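You operate a simulated robot arm through the tools that you are given. There is no shell and no other tool. Be economical: measure what you need, move in short steps, check, and stop when the job is done.

The job below is to be done with a simulated robot arm. You get a single attempt, and the scene is never put back.

JOB
Open the left drawer, take the thick packer on the top of the green table and put it away in the inside of the left drawer and shut the drawer again. Turn the brake knob to on. Fetch the steel block with the smallest size on its label from the top of the yellow table and set it on the top of the green table. Push the blue drawer shut. Do these in any order.

Only the result counts: the job must be done as asked and must still hold three seconds after the hand-in. Knocking over, shifting, dropping, spilling or breaking anything else fails it.

ROBOT AND FRAMES
A 5-joint arm with a two-finger parallel gripper on a trunk, on a base that drives. Base frame: it is fixed to the floor where the robot stands at the start and does not move with it; the origin is under the middle of the robot, x ahead of it, y to its left, z up. Readings come in m, rad, newtons and seconds.
It reaches about 1.134 m from its shoulder. Its first joint turns from -2.601 to 2.601 rad. Places, roughly: blue drawer [0.5, 1.2, 0.7]; brake knob [-6.1, 0.1, 0.9]; inside of the left drawer [0.9, 0.1, 0.7]; left drawer [0.8, 0.1, 0.7]; steel block [-4, -0.75, 0.75]; thick packer [-5, 1.5, 0.75]; top of the green table [-4.7, 1.4, 0.9]. Payload 1.57 kg.
The tool frame sits at the grasp point between the pads (the TCP): z along the fingers, y along the line on which they close. The tips reach 0.03 m beyond it. The gripper opens to 0.11 m. The fingers are 0.024 m wide and 0.012 m thick; the gripper's body (0.048 by 0.112 m) begins 0.078 m behind the TCP.
Orientation is that of the tool frame in the base frame, as a unit quaternion [w, x, y, z]. With the fingers straight down and closing along the base's y, the tool's x points along the base's -x, its y along +y and its z along -z.

CONTROLS
- The arm moves only by the tool servo_tool. Its argument "increments" is a list of rows, each a list of 7 numbers: the shift along the tool's x, y, z in m, then the turn, a rotation vector about the tool's x, y, z in degrees, then the finger opening in m, from 0 to 0.11. In form: [[x, y, z, wx, wy, wz, jaw], ...]. A call has 1 to 20 rows; each row shifts and turns the commanded pose from where the row before left it, along the tool's axes as they then stand. A row lasts 0.2 s, in which the tool goes at most 0.05 m and 0.15 rad; a call with a longer step from one row to the next is refused whole, and so is a gripper value outside its range. A pose out of reach is approached as far as the arm can. The call stops where the force on the tool passes 40 N (or 10 N more than at its start, if that is more) or the arm is blocked; 0.2 s more then pass. The fingers move at their own pace (about 0.153 m/s each) and stop on an object; they squeeze with about 21 N. The grip force told is the motor's: it shows also when the fingers shut on nothing. Time passes only in rows, and 0.2 s behind the last, so rows that do not move let the fingers close. The reply holds the time, the measured pose of the TCP, the force on the tool along the base axes, the opening and the grip force, in the units named above and with some noise, with the torque about the TCP (base axes, N m) and any sound that the robot's microphone picked up.
- Cameras (640 x 400 px; columns grow to the right, rows downward): "scene" is now at [0.0084, 0.2104, 1.6892]; the picture's right is [0.47, -0.88, 0.00], its down [-0.78, -0.42, -0.46] and it looks along [0.41, 0.22, -0.89] (base axes); focal length 282 px, centre (320, 200). "wrist" rides on the gripper at [0.07, 0.016, -0.141] in the tool frame; the picture's right is [-0.23, 0.97, 0.00], its down [-0.85, -0.20, -0.48] and it looks along [-0.47, -0.11, 0.88] (tool axes); focal length 222 px, centre (320, 200). There is no depth. A picture from a camera that has moved, and an enlarged one, comes with that camera's place and axes in the base frame and with its lens.
- camera(camera): a new picture of that camera. The clock stands still meanwhile.
- raise_lower(by): slides the trunk up (or, below 0, down) by that many m; the arm and the scene camera ride with it, the base frame stays. It gives what a move gives, with no picture.
- drive_base(legs): drives the robot by 1 to 6 legs, each [ahead, turn to the left] in m and rad, along the robot's own axes; the way and the turn of a leg run together, so that a leg with both is an arc; at most 1.5 m and 3.142 rad a leg. The arm and the cameras ride along, it lands a little off, and it stops where it bumps. It gives what a move gives.
- pan_tilt(pan, tilt): turns the head with the scene camera to pan (to the left, within 2.705 rad either way) and tilt (down, from -0.506 to 1.204), counted from straight ahead of the robot. It gives what a move gives.
- inspect(camera, box): a new picture of the part [left, top, right, bottom] of that camera's present view, enlarged. The clock stands still meanwhile.
- close_job(): hands the job in; it is judged then, once.

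Work in short steps. Places have to be worked out from the pictures, the camera data and where the tool is seen: move nearer, look again, correct. Check each grasp and each placing, and mend what went wrong. You have 165 turns and 128 pictures in all, those below and enlarged ones among them. Open the gripper and draw the arm clear of the work before you hand the job in, unless the task says otherwise; then end with one line.

The tools are called after "Call:" as a command line: name --pt "numbers of a row" for each row, then --argument value for the rest, lists and objects as JSON in quotes. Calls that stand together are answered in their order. servo_tool: Moves the arm, as the interface text tells. Its arguments: {"type":"object","properties":{"increments":{"type":"array","items":{"type":"array","items":{"type":"number"}}}},"required":["increments"]} The other tools are called the same way: raise_lower (by) slides the trunk up or down; drive_base (legs) drives the base; pan_tilt (pan, tilt) turns the head that bears the scene camera; camera (camera) takes a picture; inspect (camera, box) takes an enlarged picture of a part of a camera's view; close_job () hands the job in.

At the start:

```text
time_s: 0.0
tool_pos: [0.3267, 0.499, 0.9942]
ee_rot: [0.0, 0.005, 1.0, 0.0]
contact_force: [0.2, -0.1, 0.2]
moment: [-0.01, 0.01, 0.01]
finger_gap: 0.11
grip_force: 0.1
trunk travel left (down, up): [-0.727, 0.243]
robot x, y, heading: [-0.0022, 0.0098, -0.0]
head pan, tilt: [0.494, 1.093]
```

scene: 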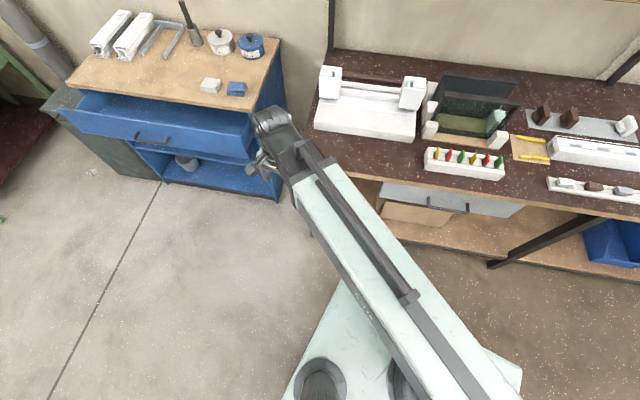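
wrist: 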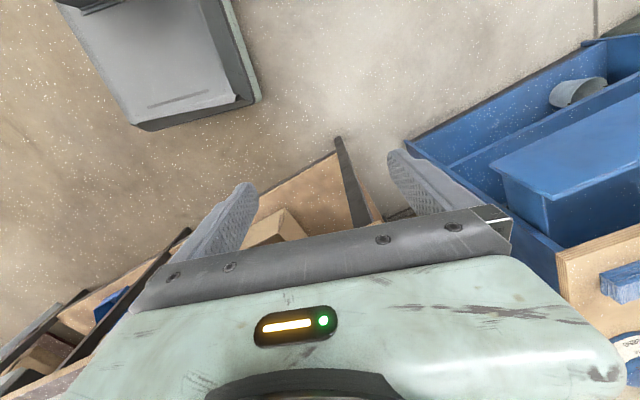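

I start by looking at the blue cabinet and the grey drawer more closely before moving.

Call:
inspect --camera "scene" --box '[40, 0, 320, 210]'

Call:
inspect --camera "scene" --box '[300, 60, 640, 280]'

```text
1.90 times, centred on (180, 105) of scene
camera zoom: at [0.0084, 0.2104, 1.6892], right [0.47, -0.88, 0.0], down [-0.78, -0.42, -0.46], along [0.41, 0.22, -0.89], focal length 537 px, centre (587, 381)
```

zoom: 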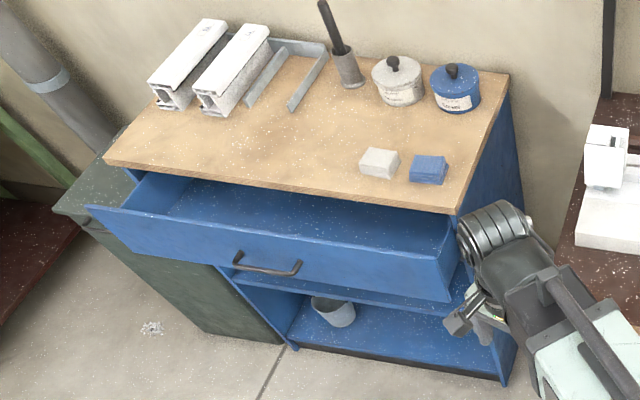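

```text
1.82 times, centred on (470, 170) of scene
camera zoom: at [0.0084, 0.2104, 1.6892], right [0.47, -0.88, 0.0], down [-0.78, -0.42, -0.46], along [0.41, 0.22, -0.89], focal length 512 px, centre (47, 254)
```

zoom: 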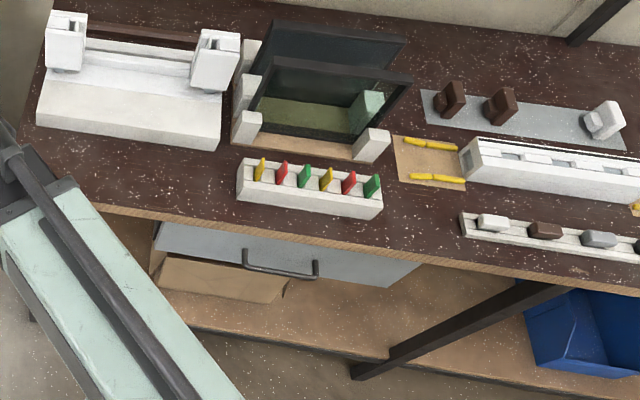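

Take a wider survey with the head before driving.

Call:
pan_tilt --pan 1.4 --tilt 0.6

Call:
camera --camera "scene"

Call:
pan_tilt --pan 2.7 --tilt 0.4

Call:
camera --camera "scene"

Call:
pan_tilt --pan -2.7 --tilt 0.4

Call:
camera --camera "scene"

Call:
pan_tilt --pan -0.3 --tilt 0.9

Call:
camera --camera "scene"

```text
time_s: 1.2
tool_pos: [0.3268, 0.4992, 0.993]
ee_rot: [-0.001, 0.004, 1.0, 0.0]
contact_force: [0.6, 0.4, -0.1]
moment: [-0.02, -0.01, -0.01]
finger_gap: 0.1099
grip_force: 0.0
trunk travel left (down, up): [-0.727, 0.243]
robot x, y, heading: [-0.0006, 0.0071, 0.0]
head pan, tilt: [1.4, 0.6]
```

```text
123 pictures are left
camera scene: at [-0.0326, 0.2673, 1.7272], right [0.99, -0.17, 0.0], down [-0.1, -0.56, -0.82], along [0.14, 0.81, -0.57], focal length 282 px, centre (320, 200)
```

scene: 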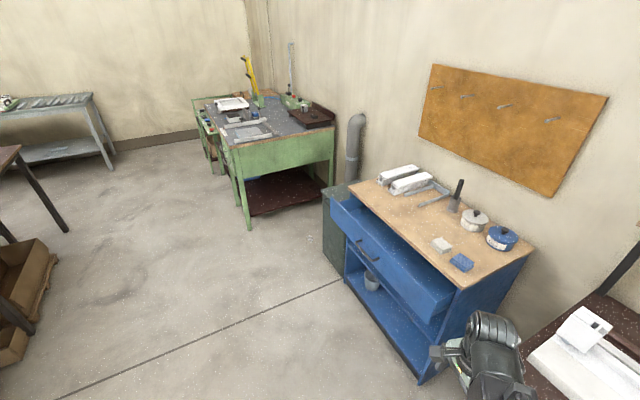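

```text
time_s: 2.7
tool_pos: [0.3263, 0.4999, 0.9932]
ee_rot: [0.001, 0.004, 1.0, 0.0]
contact_force: [-0.7, -0.5, 0.2]
moment: [-0.01, -0.01, 0.05]
finger_gap: 0.1099
grip_force: 0.0
trunk travel left (down, up): [-0.727, 0.243]
robot x, y, heading: [-0.0032, 0.0103, -0.003]
head pan, tilt: [2.7, 0.4]
```

```text
122 pictures are left
camera scene: at [-0.1314, 0.2198, 1.7455], right [0.43, 0.9, 0.0], down [0.35, -0.17, -0.92], along [-0.83, 0.39, -0.39], focal length 282 px, centre (320, 200)
```

scene: 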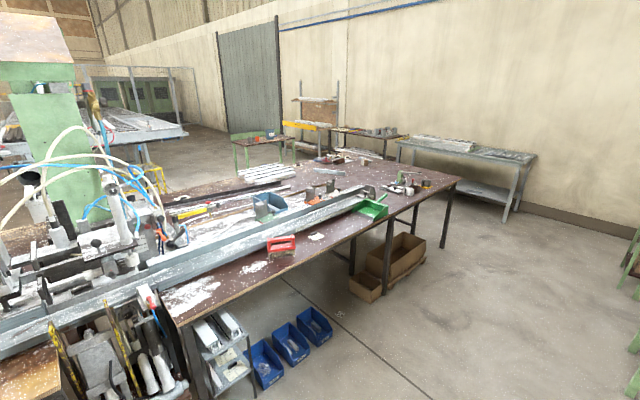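

```text
time_s: 6.9
tool_pos: [0.327, 0.499, 0.9941]
ee_rot: [0.0, 0.004, 1.0, 0.001]
contact_force: [0.7, 0.6, -0.2]
moment: [-0.01, -0.01, 0.0]
finger_gap: 0.1098
grip_force: 0.0
trunk travel left (down, up): [-0.727, 0.243]
robot x, y, heading: [-0.0004, 0.008, -0.0]
head pan, tilt: [-2.7, 0.4]
```

```text
121 pictures are left
camera scene: at [-0.1314, 0.1405, 1.7455], right [-0.43, 0.9, 0.0], down [0.35, 0.17, -0.92], along [-0.83, -0.39, -0.39], focal length 282 px, centre (320, 200)
```

scene: 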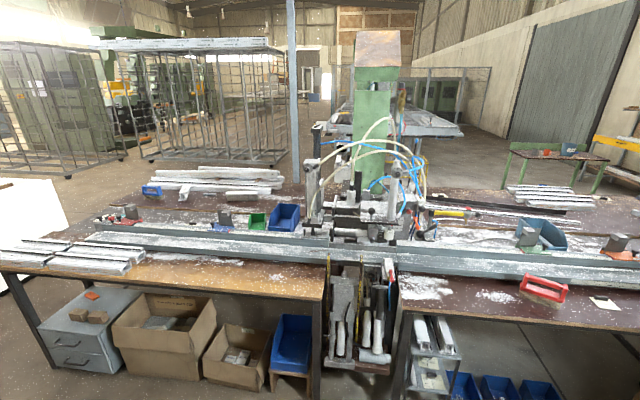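

```text
time_s: 9.1
tool_pos: [0.3266, 0.4984, 0.9937]
ee_rot: [0.0, 0.004, 1.0, 0.0]
contact_force: [0.6, -0.6, -0.1]
moment: [-0.03, 0.0, -0.01]
finger_gap: 0.1096
grip_force: 0.2
trunk travel left (down, up): [-0.727, 0.243]
robot x, y, heading: [-0.0048, 0.0103, 0.002]
head pan, tilt: [-0.3, 0.901]
```

```text
120 pictures are left
camera scene: at [0.0244, 0.1578, 1.7025], right [-0.3, -0.96, 0.0], down [-0.75, 0.23, -0.62], along [0.59, -0.18, -0.78], focal length 282 px, centre (320, 200)
```

scene: 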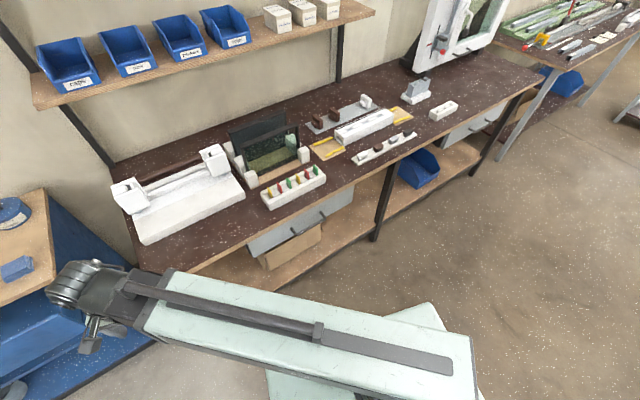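

The floor by the blue cabinet is clear. Drive round to stand squarely in front of its open drawer.

Call:
drive_base --legs '[[0, 1.92], [1.1, 0], [0, -1.63]]'

Call:
pan_tilt --pan 0.0 --tilt 0.8

Call:
camera --camera "scene"

```text
time_s: 23.4
tool_pos: [-0.2615, 1.6147, 0.9942]
ee_rot: [0.0, -0.161, 0.987, 0.001]
contact_force: [-0.3, 0.7, 0.8]
moment: [0.01, -0.06, -0.01]
finger_gap: 0.1101
grip_force: 0.1
trunk travel left (down, up): [-0.727, 0.243]
robot x, y, heading: [-0.4135, 1.0432, 0.34]
head pan, tilt: [-0.3, 0.901]
```

```text
time_s: 24.2
tool_pos: [-0.261, 1.6164, 0.9932]
ee_rot: [0.0, -0.161, 0.987, 0.0]
contact_force: [0.6, 0.6, -0.2]
moment: [0.02, 0.0, 0.01]
finger_gap: 0.1101
grip_force: 0.1
trunk travel left (down, up): [-0.727, 0.243]
robot x, y, heading: [-0.4155, 1.0478, 0.334]
head pan, tilt: [0.0, 0.799]
```

```text
119 pictures are left
camera scene: at [-0.4358, 1.2189, 1.7104], right [0.33, -0.94, 0.0], down [-0.68, -0.24, -0.7], along [0.66, 0.23, -0.72], focal length 282 px, centre (320, 200)
```

scene: 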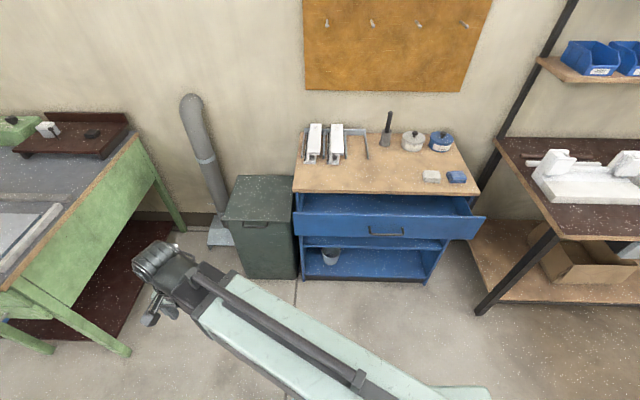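

Drawer face centre ≈ (0.41, 1.205), normal heading ≈0.324, and the robot faces it. Swing the closed gripper to straight ahead of the robot, then tilt it to point forward.

Call:
servo_tool --pt "-0.0225 -0.041 0 0 0 0 0" --pt "-0.0225 -0.041 0 0 0 0 0" --pt "-0.0225 -0.041 0 0 0 0 0" --pt "-0.0225 -0.041 0 0 0 0 0" --pt "-0.0225 -0.041 0 0 0 0 0" --pt "-0.0225 -0.041 0 0 0 0 0" --pt "-0.0225 -0.041 0 0 0 0 0" --pt "-0.0225 -0.041 0 0 0 0 0" --pt "-0.0225 -0.041 0 0 0 0 0" --pt "-0.0225 -0.041 0 0 0 0 0" --pt "-0.0225 -0.041 0 0 0 0 0" --pt "-0.0225 -0.041 0 0 0 0 0"

Call:
servo_tool --pt "0.01 0 0 0 -8.2 0 0" --pt "0.01 0 0 0 -8.2 0 0" --pt "0.01 0 0 0 -8.2 0 0" --pt "0 0 0 0 -8.2 0 0" --pt "0 0 0 0 -8.2 0 0" --pt "0 0 0 0 -8.2 0 0" --pt "0 0 0 0 -8.2 0 0" --pt "0 0 0 0 -8.2 0 0" --pt "0 0 0 0 -8.2 0 0" --pt "0 0 0 0 -8.2 0 0" --pt "0 0 0 0 -8 0 0"

Call:
camera --camera "scene"

```text
time_s: 26.8
tool_pos: [0.1724, 1.2726, 0.9935]
ee_rot: [0.0, -0.161, 0.987, 0.0]
contact_force: [0.2, -0.4, 0.8]
moment: [0.02, -0.01, 0.01]
finger_gap: 0.0
grip_force: 20.7
out of reach, approached as far as the arm can: row 2, 3, 4, 5, 6, 10
trunk travel left (down, up): [-0.727, 0.243]
robot x, y, heading: [-0.411, 1.0462, 0.34]
head pan, tilt: [0.0, 0.799]
```

```text
time_s: 29.2
tool_pos: [0.3403, 1.3443, 1.2186]
ee_rot: [0.679, -0.113, 0.718, 0.107]
contact_force: [0.3, 0.4, 0.0]
moment: [0.0, -0.01, 0.0]
finger_gap: 0.0001
grip_force: 21.1
out of reach, approached as far as the arm can: row 2, 3, 4, 5, 6, 7, 8, 9, 10, 11
trunk travel left (down, up): [-0.727, 0.243]
robot x, y, heading: [-0.4119, 1.0419, 0.335]
head pan, tilt: [0.0, 0.799]
```

```text
118 pictures are left
camera scene: at [-0.4357, 1.2189, 1.7104], right [0.33, -0.94, 0.0], down [-0.68, -0.24, -0.7], along [0.66, 0.23, -0.72], focal length 282 px, centre (320, 200)
```

scene: 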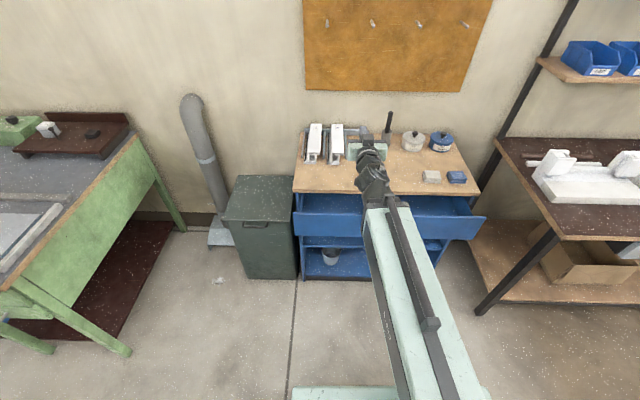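

Tool is horizontal but right above the drawer (z 1.22). Back the base 0.2 m, then lower the trunk to drawer-face height.

Call:
drive_base --legs '[[-0.2, 0]]'

Call:
raise_lower --by -0.485

Call:
camera --camera "scene"

Call:
camera --camera "wrist"

```text
time_s: 30.8
tool_pos: [0.1549, 1.2765, 1.2175]
ee_rot: [0.678, -0.111, 0.719, 0.105]
contact_force: [0.6, 0.1, -0.7]
moment: [-0.02, -0.03, 0.02]
finger_gap: 0.0
grip_force: 21.3
trunk travel left (down, up): [-0.727, 0.243]
robot x, y, heading: [-0.6008, 0.9796, 0.336]
head pan, tilt: [0.0, 0.799]
```

```text
refused: -0.485 is not a number from -0.4 to 0.4
```

```text
117 pictures are left
camera scene: at [-0.6226, 1.1534, 1.7104], right [0.33, -0.94, 0.0], down [-0.68, -0.24, -0.7], along [0.66, 0.23, -0.72], focal length 282 px, centre (320, 200)
```

scene: 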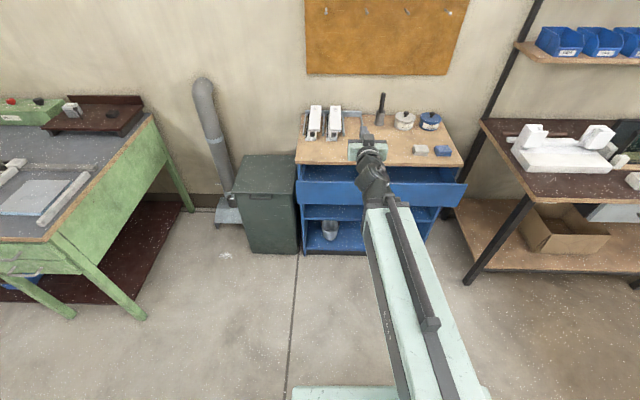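

```text
116 pictures are left
camera wrist: at [0.0106, 1.2486, 1.1565], right [-0.28, 0.93, 0.23], down [-0.35, -0.32, 0.88], along [0.89, 0.17, 0.41], focal length 222 px, centre (320, 200)
```

wrist: 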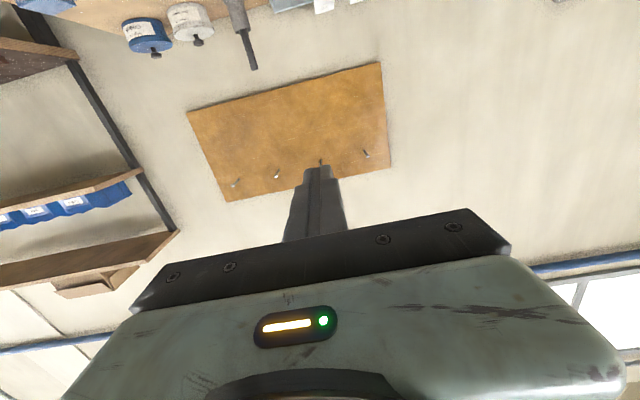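

Clearance to the face is ~0.19 m; lower the trunk in two moves.

Call:
raise_lower --by -0.3

Call:
raise_lower --by -0.185

Call:
camera --camera "scene"

Call:
camera --camera "wrist"

```text
time_s: 33.8
tool_pos: [0.1554, 1.2768, 0.9176]
ee_rot: [0.678, -0.112, 0.719, 0.105]
contact_force: [-0.3, -0.3, 0.4]
moment: [0.01, 0.01, 0.04]
finger_gap: 0.0001
grip_force: 21.4
trunk travel left (down, up): [-0.427, 0.543]
robot x, y, heading: [-0.5981, 0.9812, 0.336]
head pan, tilt: [0.0, 0.799]
```

```text
time_s: 35.8
tool_pos: [0.1541, 1.2767, 0.7338]
ee_rot: [0.678, -0.111, 0.719, 0.105]
contact_force: [0.2, -0.2, -0.8]
moment: [0.01, -0.02, 0.0]
finger_gap: 0.0
grip_force: 21.1
trunk travel left (down, up): [-0.242, 0.728]
robot x, y, heading: [-0.6009, 0.9804, 0.334]
head pan, tilt: [0.0, 0.799]
```

```text
115 pictures are left
camera scene: at [-0.6225, 1.1534, 1.2254], right [0.33, -0.94, 0.0], down [-0.68, -0.24, -0.7], along [0.66, 0.23, -0.72], focal length 282 px, centre (320, 200)
```

scene: 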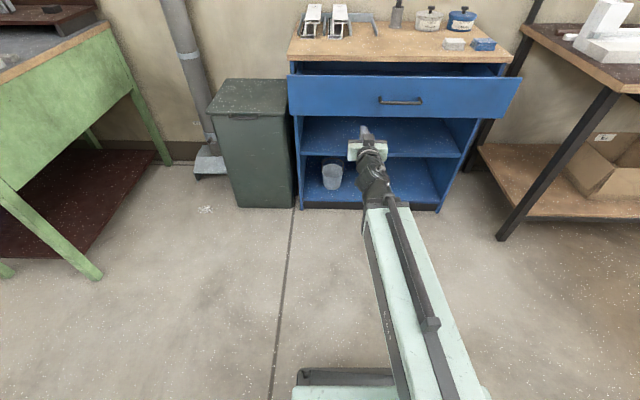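

```text
114 pictures are left
camera wrist: at [0.0107, 1.2486, 0.6715], right [-0.28, 0.93, 0.23], down [-0.35, -0.32, 0.88], along [0.89, 0.17, 0.41], focal length 222 px, centre (320, 200)
```

wrist: 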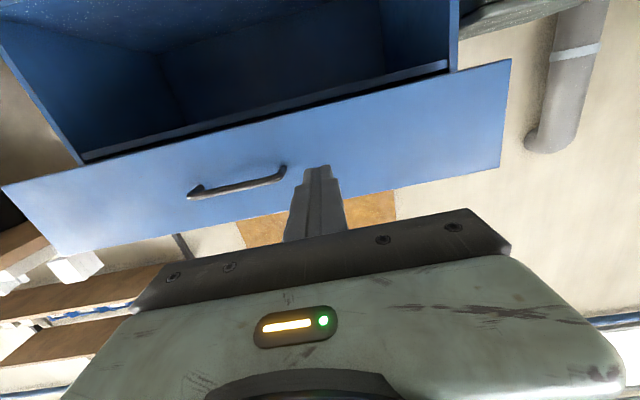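

Tip is level with the face's mid-height, left of the handle. Drive 0.15 m closer, then push along the tool axis.

Call:
drive_base --legs '[[0.15, 0]]'

Call:
servo_tool --pt "0 0 0.015 0 0 0 0" --pt "0 0 0.015 0 0 0 0" --pt "0 0 0.015 0 0 0 0" --pt "0 0 0.015 0 0 0 0" --pt "0 0 0.015 0 0 0 0" --pt "0 0 0.015 0 0 0 0"

Call:
camera --camera "scene"

```text
time_s: 37.2
tool_pos: [0.2973, 1.3237, 0.7314]
ee_rot: [0.678, -0.111, 0.719, 0.104]
contact_force: [-0.2, 0.7, 0.2]
moment: [0.02, 0.04, 0.0]
finger_gap: 0.0
grip_force: 21.1
trunk travel left (down, up): [-0.242, 0.728]
robot x, y, heading: [-0.4566, 1.0331, 0.339]
head pan, tilt: [0.0, 0.799]
```

```text
time_s: 38.6
tool_pos: [0.3859, 1.3507, 0.7327]
ee_rot: [0.678, -0.111, 0.72, 0.104]
contact_force: [-0.7, -0.6, 0.5]
moment: [0.01, -0.01, -0.01]
finger_gap: 0.0001
grip_force: 21.2
out of reach, approached as far as the arm can: row 3
trunk travel left (down, up): [-0.242, 0.728]
robot x, y, heading: [-0.4604, 1.0267, 0.335]
head pan, tilt: [0.0, 0.799]
```

```text
113 pictures are left
camera scene: at [-0.4797, 1.2032, 1.2254], right [0.33, -0.94, 0.0], down [-0.68, -0.24, -0.7], along [0.66, 0.23, -0.72], focal length 282 px, centre (320, 200)
```

scene: 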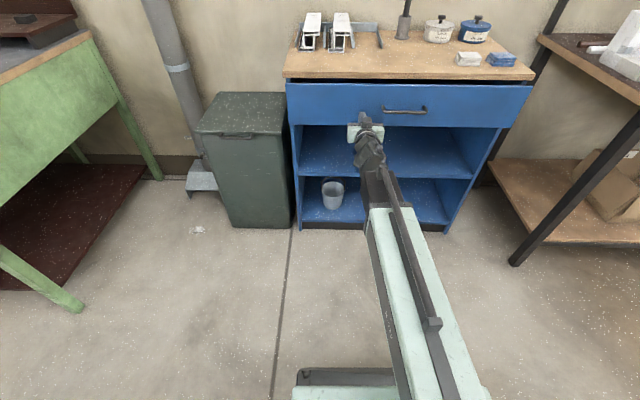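

The drawer is already sliding in with almost no force. Keep pushing until it stops.

Call:
servo_tool --pt "0 0 0.015 0 0 0 0" --pt "0 0 0.015 0 0 0 0" --pt "0 0 0.015 0 0 0 0" --pt "0 0 0.015 0 0 0 0" --pt "0 0 0.015 0 0 0 0" --pt "0 0 0.015 0 0 0 0" --pt "0 0 0.015 0 0 0 0" --pt "0 0 0.015 0 0 0 0" --pt "0 0 0.015 0 0 0 0" --pt "0 0 0.015 0 0 0 0"

Call:
camera --camera "scene"

```text
time_s: 39.3
tool_pos: [0.4171, 1.3613, 0.7322]
ee_rot: [0.677, -0.11, 0.72, 0.104]
contact_force: [-9.1, -2.9, 3.2]
moment: [0.06, -0.16, 0.04]
finger_gap: 0.0
grip_force: 21.0
trunk travel left (down, up): [-0.242, 0.728]
robot x, y, heading: [-0.4601, 1.0321, 0.333]
head pan, tilt: [0.0, 0.799]
stopped in row 3: the force on the tool passed its limit at 74 N (the readings are from after the stop); the commanded pose is now the measured one
```

```text
112 pictures are left
camera scene: at [-0.4805, 1.203, 1.2255], right [0.33, -0.94, 0.0], down [-0.68, -0.24, -0.7], along [0.66, 0.23, -0.72], focal length 282 px, centre (320, 200)
```

scene: 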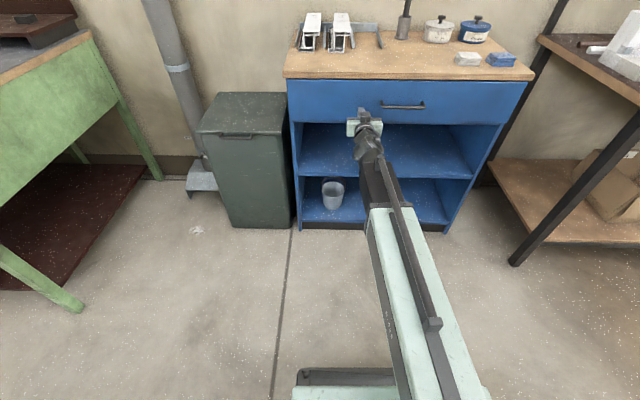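

The drawer hit its stop. Back off and check it is flush.

Call:
drive_base --legs '[[-0.3, 0]]'

Call:
camera --camera "wrist"

Call:
inspect --camera "scene" --box '[260, 20, 520, 220]'

```text
time_s: 41.3
tool_pos: [0.1399, 1.2708, 0.7329]
ee_rot: [0.677, -0.112, 0.72, 0.105]
contact_force: [0.4, 0.7, 0.4]
moment: [0.02, 0.02, -0.02]
finger_gap: 0.0002
grip_force: 21.2
trunk travel left (down, up): [-0.242, 0.728]
robot x, y, heading: [-0.7362, 0.9306, 0.342]
head pan, tilt: [0.0, 0.799]
```

```text
111 pictures are left
camera wrist: at [-0.0043, 1.2419, 0.671], right [-0.28, 0.93, 0.23], down [-0.34, -0.32, 0.88], along [0.9, 0.17, 0.41], focal length 222 px, centre (320, 200)
```

wrist: 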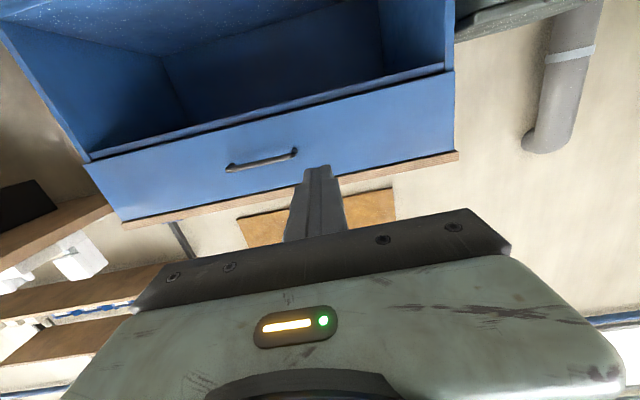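

```text
2.00 times, centred on (390, 120) of scene
camera zoom: at [-0.7585, 1.1067, 1.2254], right [0.34, -0.94, 0.0], down [-0.68, -0.24, -0.7], along [0.66, 0.23, -0.72], focal length 564 px, centre (180, 360)
```

zoom: 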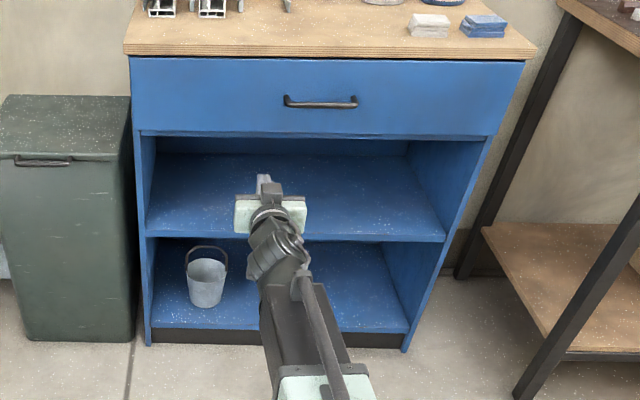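

Blue drawer is shut. Now drive to face the workbench's left drawer, standing ~1.2 m off its handle (≈(0.70,−0.01)).

Call:
drive_base --legs '[[0, -1.69], [1.35, 0], [0, 1.66]]'

Call:
camera --camera "scene"

Call:
camera --camera "wrist"

```text
time_s: 43.6
tool_pos: [0.1712, 0.6983, 0.7318]
ee_rot: [0.676, 0.114, 0.72, -0.106]
contact_force: [-1.0, -0.4, -0.6]
moment: [0.0, 0.0, 0.03]
finger_gap: 0.0
grip_force: 21.4
trunk travel left (down, up): [-0.242, 0.728]
robot x, y, heading: [-0.7362, 0.9489, -0.218]
head pan, tilt: [0.0, 0.799]
stopped in leg 1: the robot was blocked; the commanded pose is now the measured one
```

```text
109 pictures are left
camera scene: at [-0.6626, 1.1059, 1.2254], right [-0.21, -0.98, 0.0], down [-0.7, 0.15, -0.7], along [0.68, -0.15, -0.72], focal length 282 px, centre (320, 200)
```

scene: 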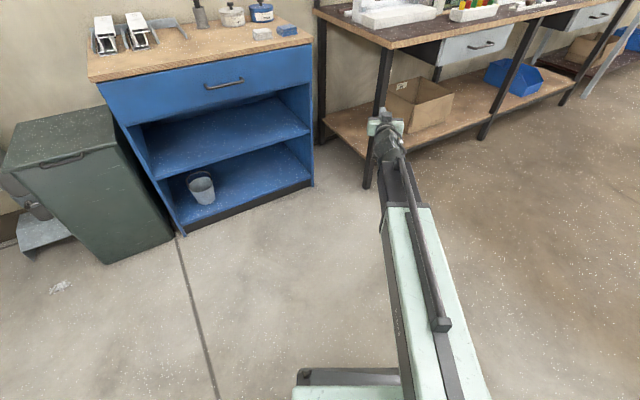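

```text
108 pictures are left
camera wrist: at [0.0366, 0.7603, 0.6711], right [0.31, 0.92, 0.23], down [-0.47, -0.06, 0.88], along [0.83, -0.38, 0.41], focal length 222 px, centre (320, 200)
```

wrist: 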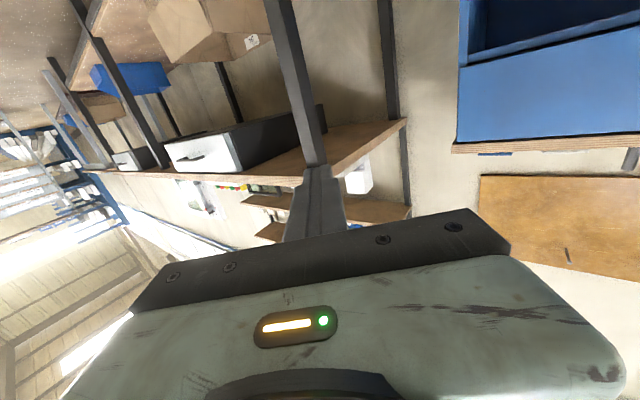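

Rotation stopped with no force on the tool, so something behind is likely touching the base. Look behind.

Call:
pan_tilt --pan 2.5 --tilt 0.9

Call:
camera --camera "scene"

Call:
pan_tilt --pan -2.5 --tilt 0.9

Call:
camera --camera "scene"

```text
time_s: 45.9
tool_pos: [0.17, 0.6988, 0.7315]
ee_rot: [0.677, 0.113, 0.719, -0.106]
contact_force: [-0.1, 0.8, 0.8]
moment: [-0.03, 0.0, 0.02]
finger_gap: 0.0
grip_force: 21.4
trunk travel left (down, up): [-0.242, 0.728]
robot x, y, heading: [-0.7338, 0.9478, -0.216]
head pan, tilt: [2.499, 0.901]
```

```text
107 pictures are left
camera scene: at [-0.7907, 1.1803, 1.2175], right [0.76, 0.65, 0.0], down [0.51, -0.59, -0.62], along [-0.41, 0.47, -0.78], focal length 282 px, centre (320, 200)
```

scene: 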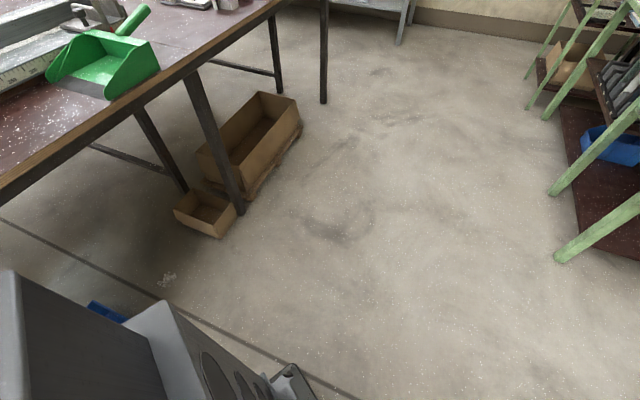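

```text
time_s: 49.8
tool_pos: [0.1703, 0.6994, 0.7309]
ee_rot: [0.677, 0.113, 0.72, -0.106]
contact_force: [0.9, -0.2, 0.2]
moment: [0.01, 0.01, 0.03]
finger_gap: 0.0
grip_force: 20.6
trunk travel left (down, up): [-0.242, 0.728]
robot x, y, heading: [-0.7342, 0.9506, -0.22]
head pan, tilt: [-2.499, 0.901]
```

```text
106 pictures are left
camera scene: at [-0.8101, 1.0919, 1.2175], right [-0.41, 0.91, 0.0], down [0.71, 0.32, -0.62], along [-0.57, -0.26, -0.78], focal length 282 px, centre (320, 200)
```

scene: 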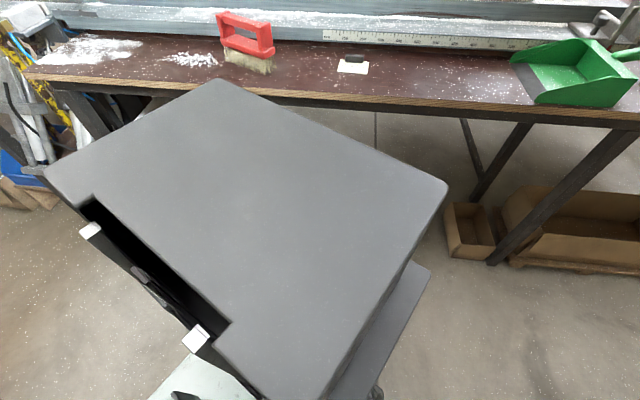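

The rear body is against the long table. I'll turn left instead (rear swings away), retract the arm and spin the fingers to close vertically, and then reverse into position.

Call:
drive_base --legs '[[0, 0.5]]'

Call:
servo_tool --pt "0 0 -0.012 0 0 8.2 0" --pt "0 0 -0.012 0 0 8.2 0" --pt "0 0 -0.012 0 0 8.2 0" --pt "0 0 -0.012 0 0 8.2 0" --pt "0 0 -0.012 0 0 8.2 0" --pt "0 0 -0.012 0 0 8.2 0" --pt "0 0 -0.012 0 0 8.2 0" --pt "0 0 -0.012 0 0 8.2 0" --pt "0 0 -0.012 0 0 8.2 0" --pt "0 0 -0.012 0 0 8.2 0" --pt "0 0 0 0 0 8 0.06"

Call:
drive_base --legs '[[0, 1.65], [-1.36, 0]]'

Call:
pan_tilt --pan -1.5 --tilt 0.7

Call:
camera --camera "scene"

```text
time_s: 51.6
tool_pos: [0.1816, 1.1571, 0.7311]
ee_rot: [0.682, -0.065, 0.726, 0.061]
contact_force: [0.1, -0.5, -0.9]
moment: [0.01, 0.0, 0.0]
finger_gap: 0.0001
grip_force: 20.9
trunk travel left (down, up): [-0.242, 0.728]
robot x, y, heading: [-0.7306, 0.9408, 0.269]
head pan, tilt: [-2.499, 0.901]
```

```text
time_s: 54.0
tool_pos: [0.0629, 1.1333, 0.7322]
ee_rot: [0.439, 0.468, 0.558, 0.527]
contact_force: [0.0, -0.2, 0.0]
moment: [-0.02, -0.01, 0.01]
finger_gap: 0.0599
grip_force: 0.0
out of reach, approached as far as the arm can: row 4, 11
trunk travel left (down, up): [-0.242, 0.728]
robot x, y, heading: [-0.7293, 0.935, 0.27]
head pan, tilt: [-2.499, 0.901]
```

```text
time_s: 57.7
tool_pos: [-0.8376, 1.7514, 0.7328]
ee_rot: [-0.023, -0.025, 0.728, 0.685]
contact_force: [0.4, 1.1, -0.2]
moment: [0.04, 0.02, 0.01]
finger_gap: 0.06
grip_force: 0.0
trunk travel left (down, up): [-0.242, 0.728]
robot x, y, heading: [-0.712, 0.9447, 1.691]
head pan, tilt: [-2.499, 0.901]
stopped in leg 1: the robot was blocked; the commanded pose is now the measured one
```

```text
time_s: 59.0
tool_pos: [-0.8357, 1.7507, 0.7322]
ee_rot: [-0.023, -0.024, 0.727, 0.685]
contact_force: [1.5, -0.3, 0.5]
moment: [0.01, -0.02, 0.02]
finger_gap: 0.06
grip_force: 0.1
trunk travel left (down, up): [-0.242, 0.728]
robot x, y, heading: [-0.7165, 0.9418, 1.69]
head pan, tilt: [-1.499, 0.7]
```

```text
105 pictures are left
camera scene: at [-0.7947, 0.8939, 1.2337], right [0.19, -0.98, 0.0], down [-0.63, -0.12, -0.76], along [0.75, 0.14, -0.64], focal length 282 px, centre (320, 200)
```

scene: 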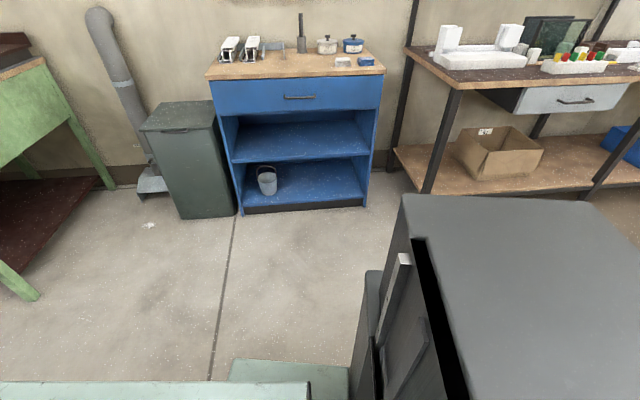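

Still touching the long table with the other rear corner. Move away from the table first (ahead at heading ≈0.9), then turn and reverse.

Call:
drive_base --legs '[[0, -0.79], [0.32, 0], [0, 0.9]]'

```text
time_s: 65.5
tool_pos: [-0.7357, 1.9841, 0.7318]
ee_rot: [-0.063, -0.067, 0.725, 0.683]
contact_force: [1.4, 0.1, -0.2]
moment: [-0.01, 0.02, 0.03]
finger_gap: 0.0599
grip_force: 0.0
trunk travel left (down, up): [-0.242, 0.728]
robot x, y, heading: [-0.5055, 1.2009, 1.802]
head pan, tilt: [-1.499, 0.7]
```

Free now. Reverse along the corridor to around (−0.16, −0.29), then look at the drawer.

Call:
drive_base --legs '[[-0.77, 0], [-0.77, 0]]'

Call:
camera --camera "scene"

```text
time_s: 73.4
tool_pos: [-0.3747, 0.4765, 0.7323]
ee_rot: [-0.053, -0.055, 0.726, 0.683]
contact_force: [-0.1, 0.4, -0.2]
moment: [-0.01, 0.01, 0.05]
finger_gap: 0.06
grip_force: 0.0
trunk travel left (down, up): [-0.242, 0.728]
robot x, y, heading: [-0.1708, -0.3201, 1.766]
head pan, tilt: [-1.499, 0.7]
```

```text
104 pictures are left
camera scene: at [-0.2462, -0.37, 1.2337], right [0.27, -0.96, 0.0], down [-0.62, -0.17, -0.76], along [0.74, 0.2, -0.64], focal length 282 px, centre (320, 200)
```

scene: 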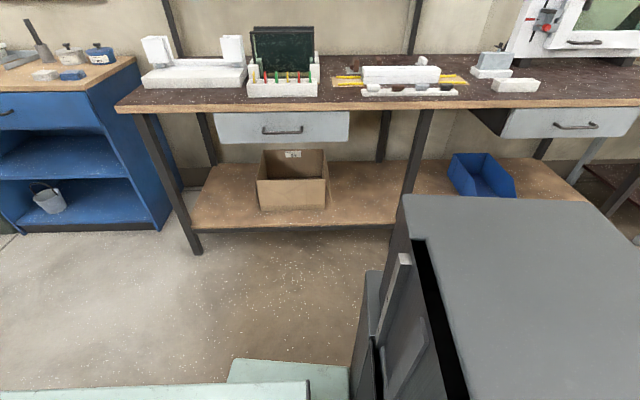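

Handle triangulates to ≈(0.64, 0.01, 0.755), bench normal heading ≈0.27. Shuffle so that the handle is straight ahead ~1 m off.

Call:
drive_base --legs '[[0.15, 0], [0, -0.866], [-0.15, 0], [0, -0.62]]'

Call:
pan_tilt --pan 0.0 --tilt 0.6

Call:
camera --camera "scene"

Call:
camera --camera "wrist"

```text
time_s: 79.7
tool_pos: [0.4724, 0.0103, 0.7324]
ee_rot: [0.414, 0.442, 0.58, 0.545]
contact_force: [-1.1, 0.6, -0.6]
moment: [0.03, -0.03, -0.06]
finger_gap: 0.06
grip_force: 0.2
trunk travel left (down, up): [-0.242, 0.728]
robot x, y, heading: [-0.294, -0.2717, 0.322]
head pan, tilt: [-1.499, 0.7]
```

```text
time_s: 81.2
tool_pos: [0.4731, 0.0101, 0.7324]
ee_rot: [0.415, 0.441, 0.579, 0.546]
contact_force: [0.1, 0.4, -0.3]
moment: [0.0, 0.02, -0.01]
finger_gap: 0.06
grip_force: 0.1
trunk travel left (down, up): [-0.242, 0.728]
robot x, y, heading: [-0.2933, -0.2737, 0.328]
head pan, tilt: [0.0, 0.6]
```

```text
103 pictures are left
camera scene: at [-0.3071, -0.1003, 1.2423], right [0.32, -0.95, 0.0], down [-0.54, -0.18, -0.83], along [0.78, 0.26, -0.56], focal length 282 px, centre (320, 200)
```

scene: 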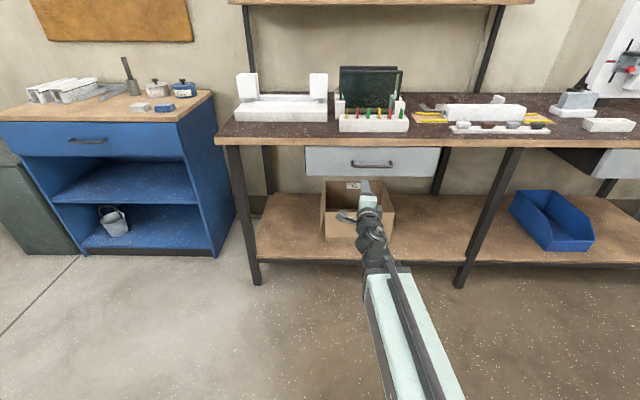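

```text
102 pictures are left
camera wrist: at [0.3178, 0.0401, 0.7572], right [0.12, -0.2, 0.97], down [-0.24, -0.95, -0.17], along [0.96, -0.22, -0.16], focal length 222 px, centre (320, 200)
```

wrist: 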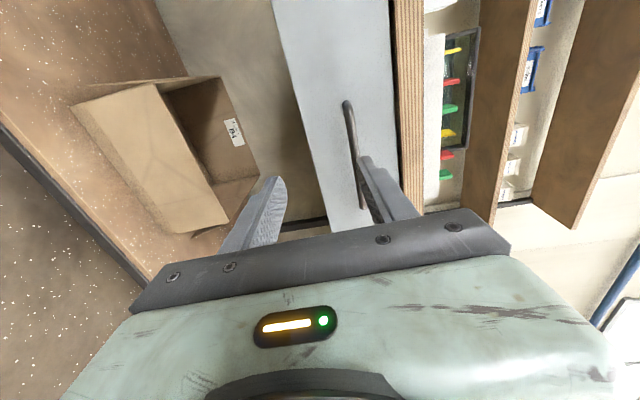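

Handle sits at ≈(0.64, 0.02, 0.765). Shift 3 cm right and 3 cm up, then advance so the pads straddle it.

Call:
servo_tool --pt "-0.015 0.0165 0 0 0 0 0.05" --pt "-0.015 0.0165 0 0 0 0 0.05" --pt "0 0 0.02 0 0 0 0.05" --pt "0 0 0.02 0 0 0 0.05" --pt "0 0 0.02 0 0 0 0.05" --pt "0 0 0.02 0 0 0 0.05"

Call:
camera --camera "wrist"

Call:
inspect --camera "scene" --box '[290, 120, 450, 220]'

```text
time_s: 82.7
tool_pos: [0.5591, 0.0032, 0.7322]
ee_rot: [0.414, 0.441, 0.58, 0.545]
contact_force: [-0.8, -0.2, 0.3]
moment: [-0.01, 0.04, 0.01]
finger_gap: 0.0503
grip_force: 0.1
out of reach, approached as far as the arm can: row 1, 2, 6
trunk travel left (down, up): [-0.242, 0.728]
robot x, y, heading: [-0.2924, -0.2756, 0.323]
head pan, tilt: [0.0, 0.6]
```

```text
101 pictures are left
camera wrist: at [0.4038, 0.0325, 0.7569], right [0.12, -0.2, 0.97], down [-0.24, -0.95, -0.17], along [0.96, -0.22, -0.16], focal length 222 px, centre (320, 200)
```

wrist: 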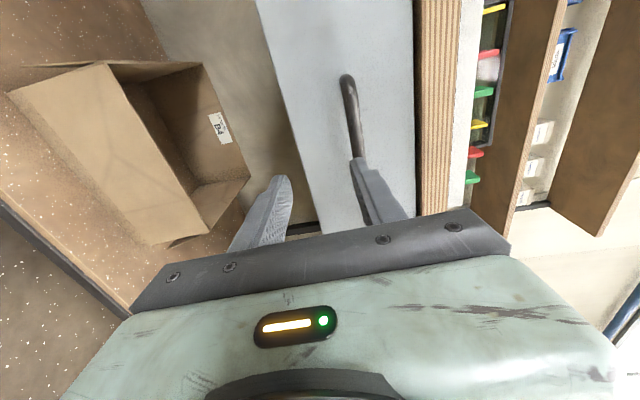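

```text
4.00 times, centred on (370, 170) of scene
camera zoom: at [-0.3072, -0.1003, 1.2423], right [0.32, -0.95, 0.0], down [-0.54, -0.18, -0.83], along [0.78, 0.26, -0.56], focal length 1127 px, centre (120, 320)
```

zoom: 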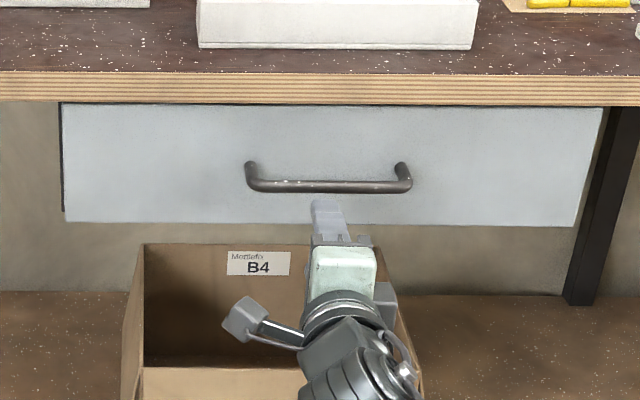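

Height didn't follow (reach limit), so raise the trunk by 0.035 instead and recheck.

Call:
raise_lower --by 0.035

Call:
camera --camera "wrist"

```text
time_s: 83.4
tool_pos: [0.5573, 0.0015, 0.7677]
ee_rot: [0.414, 0.441, 0.58, 0.545]
contact_force: [0.1, -0.6, 0.9]
moment: [0.04, -0.02, 0.0]
finger_gap: 0.0502
grip_force: 0.1
trunk travel left (down, up): [-0.277, 0.693]
robot x, y, heading: [-0.2933, -0.2746, 0.333]
head pan, tilt: [0.0, 0.6]
```

```text
99 pictures are left
camera wrist: at [0.4036, 0.0325, 0.7919], right [0.12, -0.2, 0.97], down [-0.24, -0.95, -0.17], along [0.96, -0.22, -0.16], focal length 222 px, centre (320, 200)
```

wrist: 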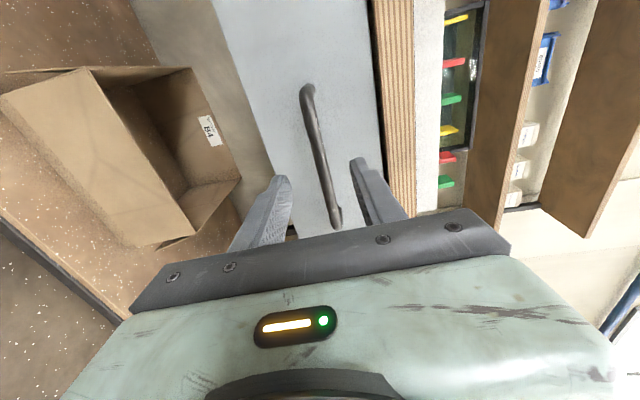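

The handle lies between the fingers. Advance ~7 cm gently, then close.

Call:
servo_tool --pt "0 0 0.015 0 0 0 0.05" --pt "0 0 0.015 0 0 0 0.05" --pt "0 0 0.015 0 0 0 0.05" --pt "0 0 0.012 0 0 0 0.05" --pt "0 0 0.012 0 0 0 0.05"

Call:
camera --camera "wrist"

Call:
inspect --camera "scene" --box '[290, 110, 450, 210]'

```text
time_s: 84.7
tool_pos: [0.6198, 0.0189, 0.7681]
ee_rot: [0.414, 0.441, 0.58, 0.545]
contact_force: [-27.9, -8.2, -1.7]
moment: [0.24, -0.84, 0.26]
finger_gap: 0.0466
grip_force: 0.1
out of reach, approached as far as the arm can: row 4
trunk travel left (down, up): [-0.277, 0.693]
robot x, y, heading: [-0.2943, -0.279, 0.327]
head pan, tilt: [0.0, 0.6]
stopped in row 5: the force on the tool passed its limit at 47 N (the readings are from after the stop); the commanded pose is now the measured one
```

```text
98 pictures are left
camera wrist: at [0.4655, 0.05, 0.7931], right [0.12, -0.2, 0.97], down [-0.24, -0.95, -0.17], along [0.96, -0.22, -0.16], focal length 222 px, centre (320, 200)
```

wrist: 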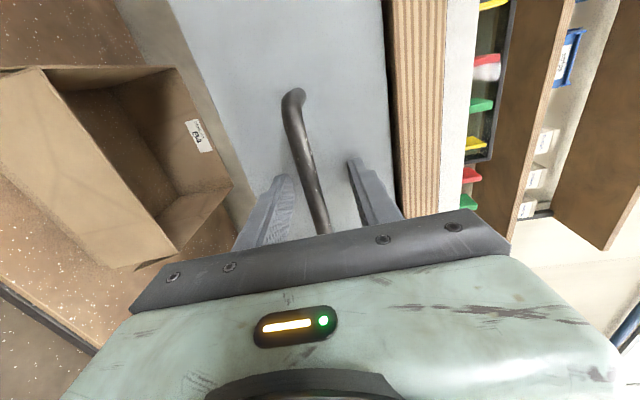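

```text
4.00 times, centred on (370, 160) of scene
camera zoom: at [-0.3093, -0.1009, 1.2773], right [0.32, -0.95, 0.0], down [-0.53, -0.18, -0.83], along [0.78, 0.26, -0.56], focal length 1127 px, centre (120, 360)
```

zoom: 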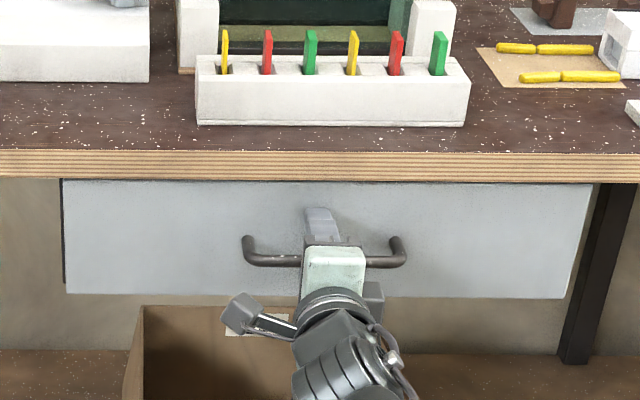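

Tips touch the face with the bar between the pads. Ease back a few mm and close.

Call:
servo_tool --pt "0 0 -0.004 0 0 0 0.05" --pt "0 0 0 0 0 0 0" --pt "0 0 0 0 0 0 0" --pt "0 0 0 0 0 0 0"

Call:
servo_tool --pt "0 0 -0.01 0 0 0 0" --pt "0 0 -0.012 0 0 0 0" --pt "0 0 -0.012 0 0 0 0" --pt "0 0 -0.012 0 0 0 0" --pt "0 0 -0.012 0 0 0 0"

Call:
camera --camera "scene"

```text
time_s: 85.7
tool_pos: [0.6185, 0.0201, 0.7651]
ee_rot: [0.414, 0.442, 0.581, 0.544]
contact_force: [-5.6, -0.2, -18.5]
moment: [-0.23, -0.18, -0.87]
finger_gap: 0.0118
grip_force: 29.0
trunk travel left (down, up): [-0.277, 0.693]
robot x, y, heading: [-0.2929, -0.2712, 0.325]
head pan, tilt: [0.0, 0.6]
```

```text
time_s: 86.9
tool_pos: [0.562, 0.0026, 0.7647]
ee_rot: [0.414, 0.444, 0.58, 0.543]
contact_force: [5.4, -18.1, -15.9]
moment: [-0.36, -0.18, 0.06]
finger_gap: 0.012
grip_force: 29.4
out of reach, approached as far as the arm can: row 4
trunk travel left (down, up): [-0.277, 0.693]
robot x, y, heading: [-0.296, -0.2769, 0.321]
head pan, tilt: [0.0, 0.6]
```

```text
96 pictures are left
camera scene: at [-0.3053, -0.101, 1.2774], right [0.32, -0.95, 0.0], down [-0.54, -0.18, -0.82], along [0.78, 0.26, -0.57], focal length 282 px, centre (320, 200)
```

scene: 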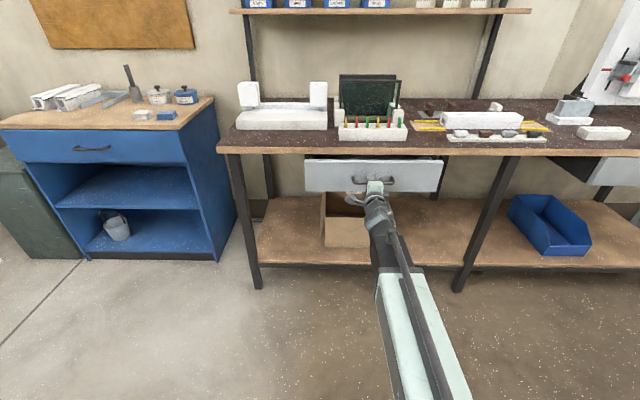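

The drawer is sliding open. Continue by reversing the base along its heading (≈0.325, matches the drawer axis).

Call:
drive_base --legs '[[-0.1, 0]]'

Call:
drive_base --legs '[[-0.1, 0]]'

Call:
camera --camera "scene"

```text
time_s: 88.0
tool_pos: [0.4663, -0.0256, 0.7649]
ee_rot: [0.413, 0.441, 0.581, 0.545]
contact_force: [-0.8, 6.4, -22.0]
moment: [-0.09, -0.13, 0.83]
finger_gap: 0.0117
grip_force: 29.2
trunk travel left (down, up): [-0.277, 0.693]
robot x, y, heading: [-0.39, -0.3075, 0.318]
head pan, tilt: [0.0, 0.6]
```

```text
time_s: 89.2
tool_pos: [0.3694, -0.0588, 0.7638]
ee_rot: [0.413, 0.442, 0.581, 0.544]
contact_force: [-5.2, 18.5, -22.9]
moment: [-0.08, -0.17, -0.04]
finger_gap: 0.0119
grip_force: 29.4
trunk travel left (down, up): [-0.277, 0.693]
robot x, y, heading: [-0.4888, -0.3386, 0.324]
head pan, tilt: [0.0, 0.6]
```

```text
95 pictures are left
camera scene: at [-0.4977, -0.1631, 1.277], right [0.32, -0.95, 0.0], down [-0.54, -0.18, -0.82], along [0.78, 0.26, -0.57], focal length 282 px, centre (320, 200)
```

scene: 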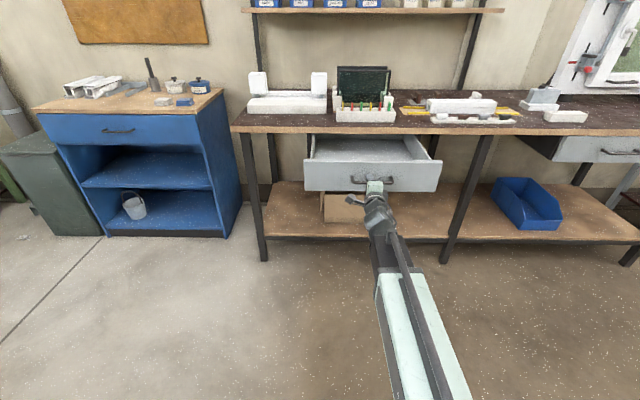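

Drawer is open ~0.26 m. Release the handle, back the fingers out, raise the arm high.

Call:
servo_tool --pt "0 0 0 0 0 0 0.06" --pt "0 0 0 0 0 0 0.06" --pt "0 0 0 0 0 0 0.06" --pt "0 0 -0.016 0 0 0 0.06" --pt "0 0 -0.016 0 0 0 0.06" --pt "0 0 -0.016 0 0 0 0.06" --pt "0 0 -0.016 0 0 0 0.06" --pt "0 0 -0.016 0 0 0 0.06"

Call:
raise_lower --by 0.4

Call:
camera --camera "scene"

```text
time_s: 91.0
tool_pos: [0.2918, -0.0825, 0.7664]
ee_rot: [0.414, 0.44, 0.579, 0.547]
contact_force: [0.5, 0.3, -0.3]
moment: [0.01, 0.01, -0.02]
finger_gap: 0.0599
grip_force: 0.1
out of reach, approached as far as the arm can: row 6
trunk travel left (down, up): [-0.277, 0.693]
robot x, y, heading: [-0.4857, -0.3424, 0.326]
head pan, tilt: [0.0, 0.6]
```

```text
time_s: 94.8
tool_pos: [0.2929, -0.0816, 1.1681]
ee_rot: [0.415, 0.44, 0.58, 0.546]
contact_force: [0.0, 0.6, 0.2]
moment: [-0.03, 0.0, 0.02]
finger_gap: 0.0599
grip_force: 0.0
trunk travel left (down, up): [-0.677, 0.293]
robot x, y, heading: [-0.4844, -0.3426, 0.325]
head pan, tilt: [0.0, 0.6]
```

```text
94 pictures are left
camera scene: at [-0.4996, -0.1652, 1.6773], right [0.32, -0.95, 0.0], down [-0.54, -0.18, -0.83], along [0.78, 0.26, -0.56], focal length 282 px, centre (320, 200)
```

scene: 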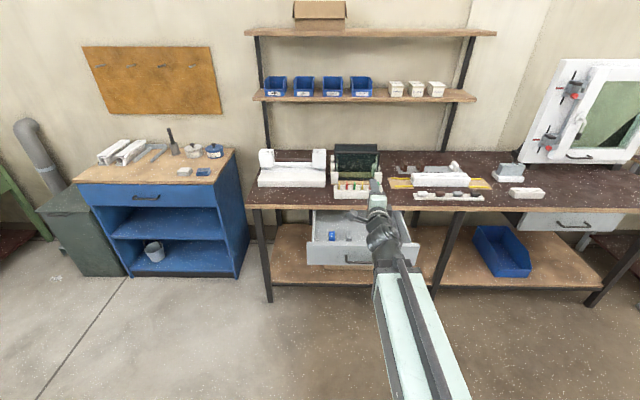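

Clear now. Move off the table behind, turn and drive up the corridor between long table and benches.

Call:
drive_base --legs '[[0.22, 0], [0, 1.55], [1.0, 0], [1.0, 0], [1.0, 0]]'

Call:
pan_tilt --pan 0.5 --tilt 0.5

Call:
camera --camera "scene"

```text
time_s: 98.5
tool_pos: [0.1206, 0.4383, 1.1672]
ee_rot: [0.189, 0.203, 0.699, 0.659]
contact_force: [0.5, -0.6, 0.0]
moment: [0.02, 0.01, 0.03]
finger_gap: 0.0601
grip_force: 0.0
trunk travel left (down, up): [-0.677, 0.293]
robot x, y, heading: [-0.2765, -0.2781, 1.003]
head pan, tilt: [0.0, 0.6]
stopped in leg 2: the robot was blocked; the commanded pose is now the measured one
```

```text
time_s: 99.4
tool_pos: [0.1198, 0.439, 1.1666]
ee_rot: [0.189, 0.202, 0.699, 0.659]
contact_force: [0.0, -0.5, 0.2]
moment: [-0.01, 0.01, -0.01]
finger_gap: 0.0599
grip_force: 0.0
trunk travel left (down, up): [-0.677, 0.293]
robot x, y, heading: [-0.275, -0.2792, 0.994]
head pan, tilt: [0.499, 0.499]
```

```text
93 pictures are left
camera scene: at [-0.435, -0.1354, 1.6864], right [1.0, -0.08, 0.0], down [-0.04, -0.48, -0.88], along [0.07, 0.88, -0.48], focal length 282 px, centre (320, 200)
```

scene: 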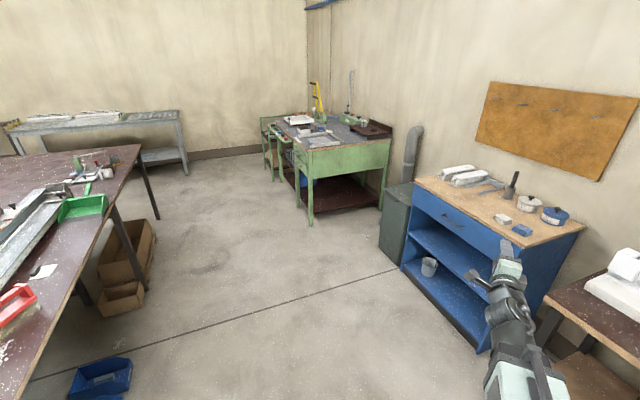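

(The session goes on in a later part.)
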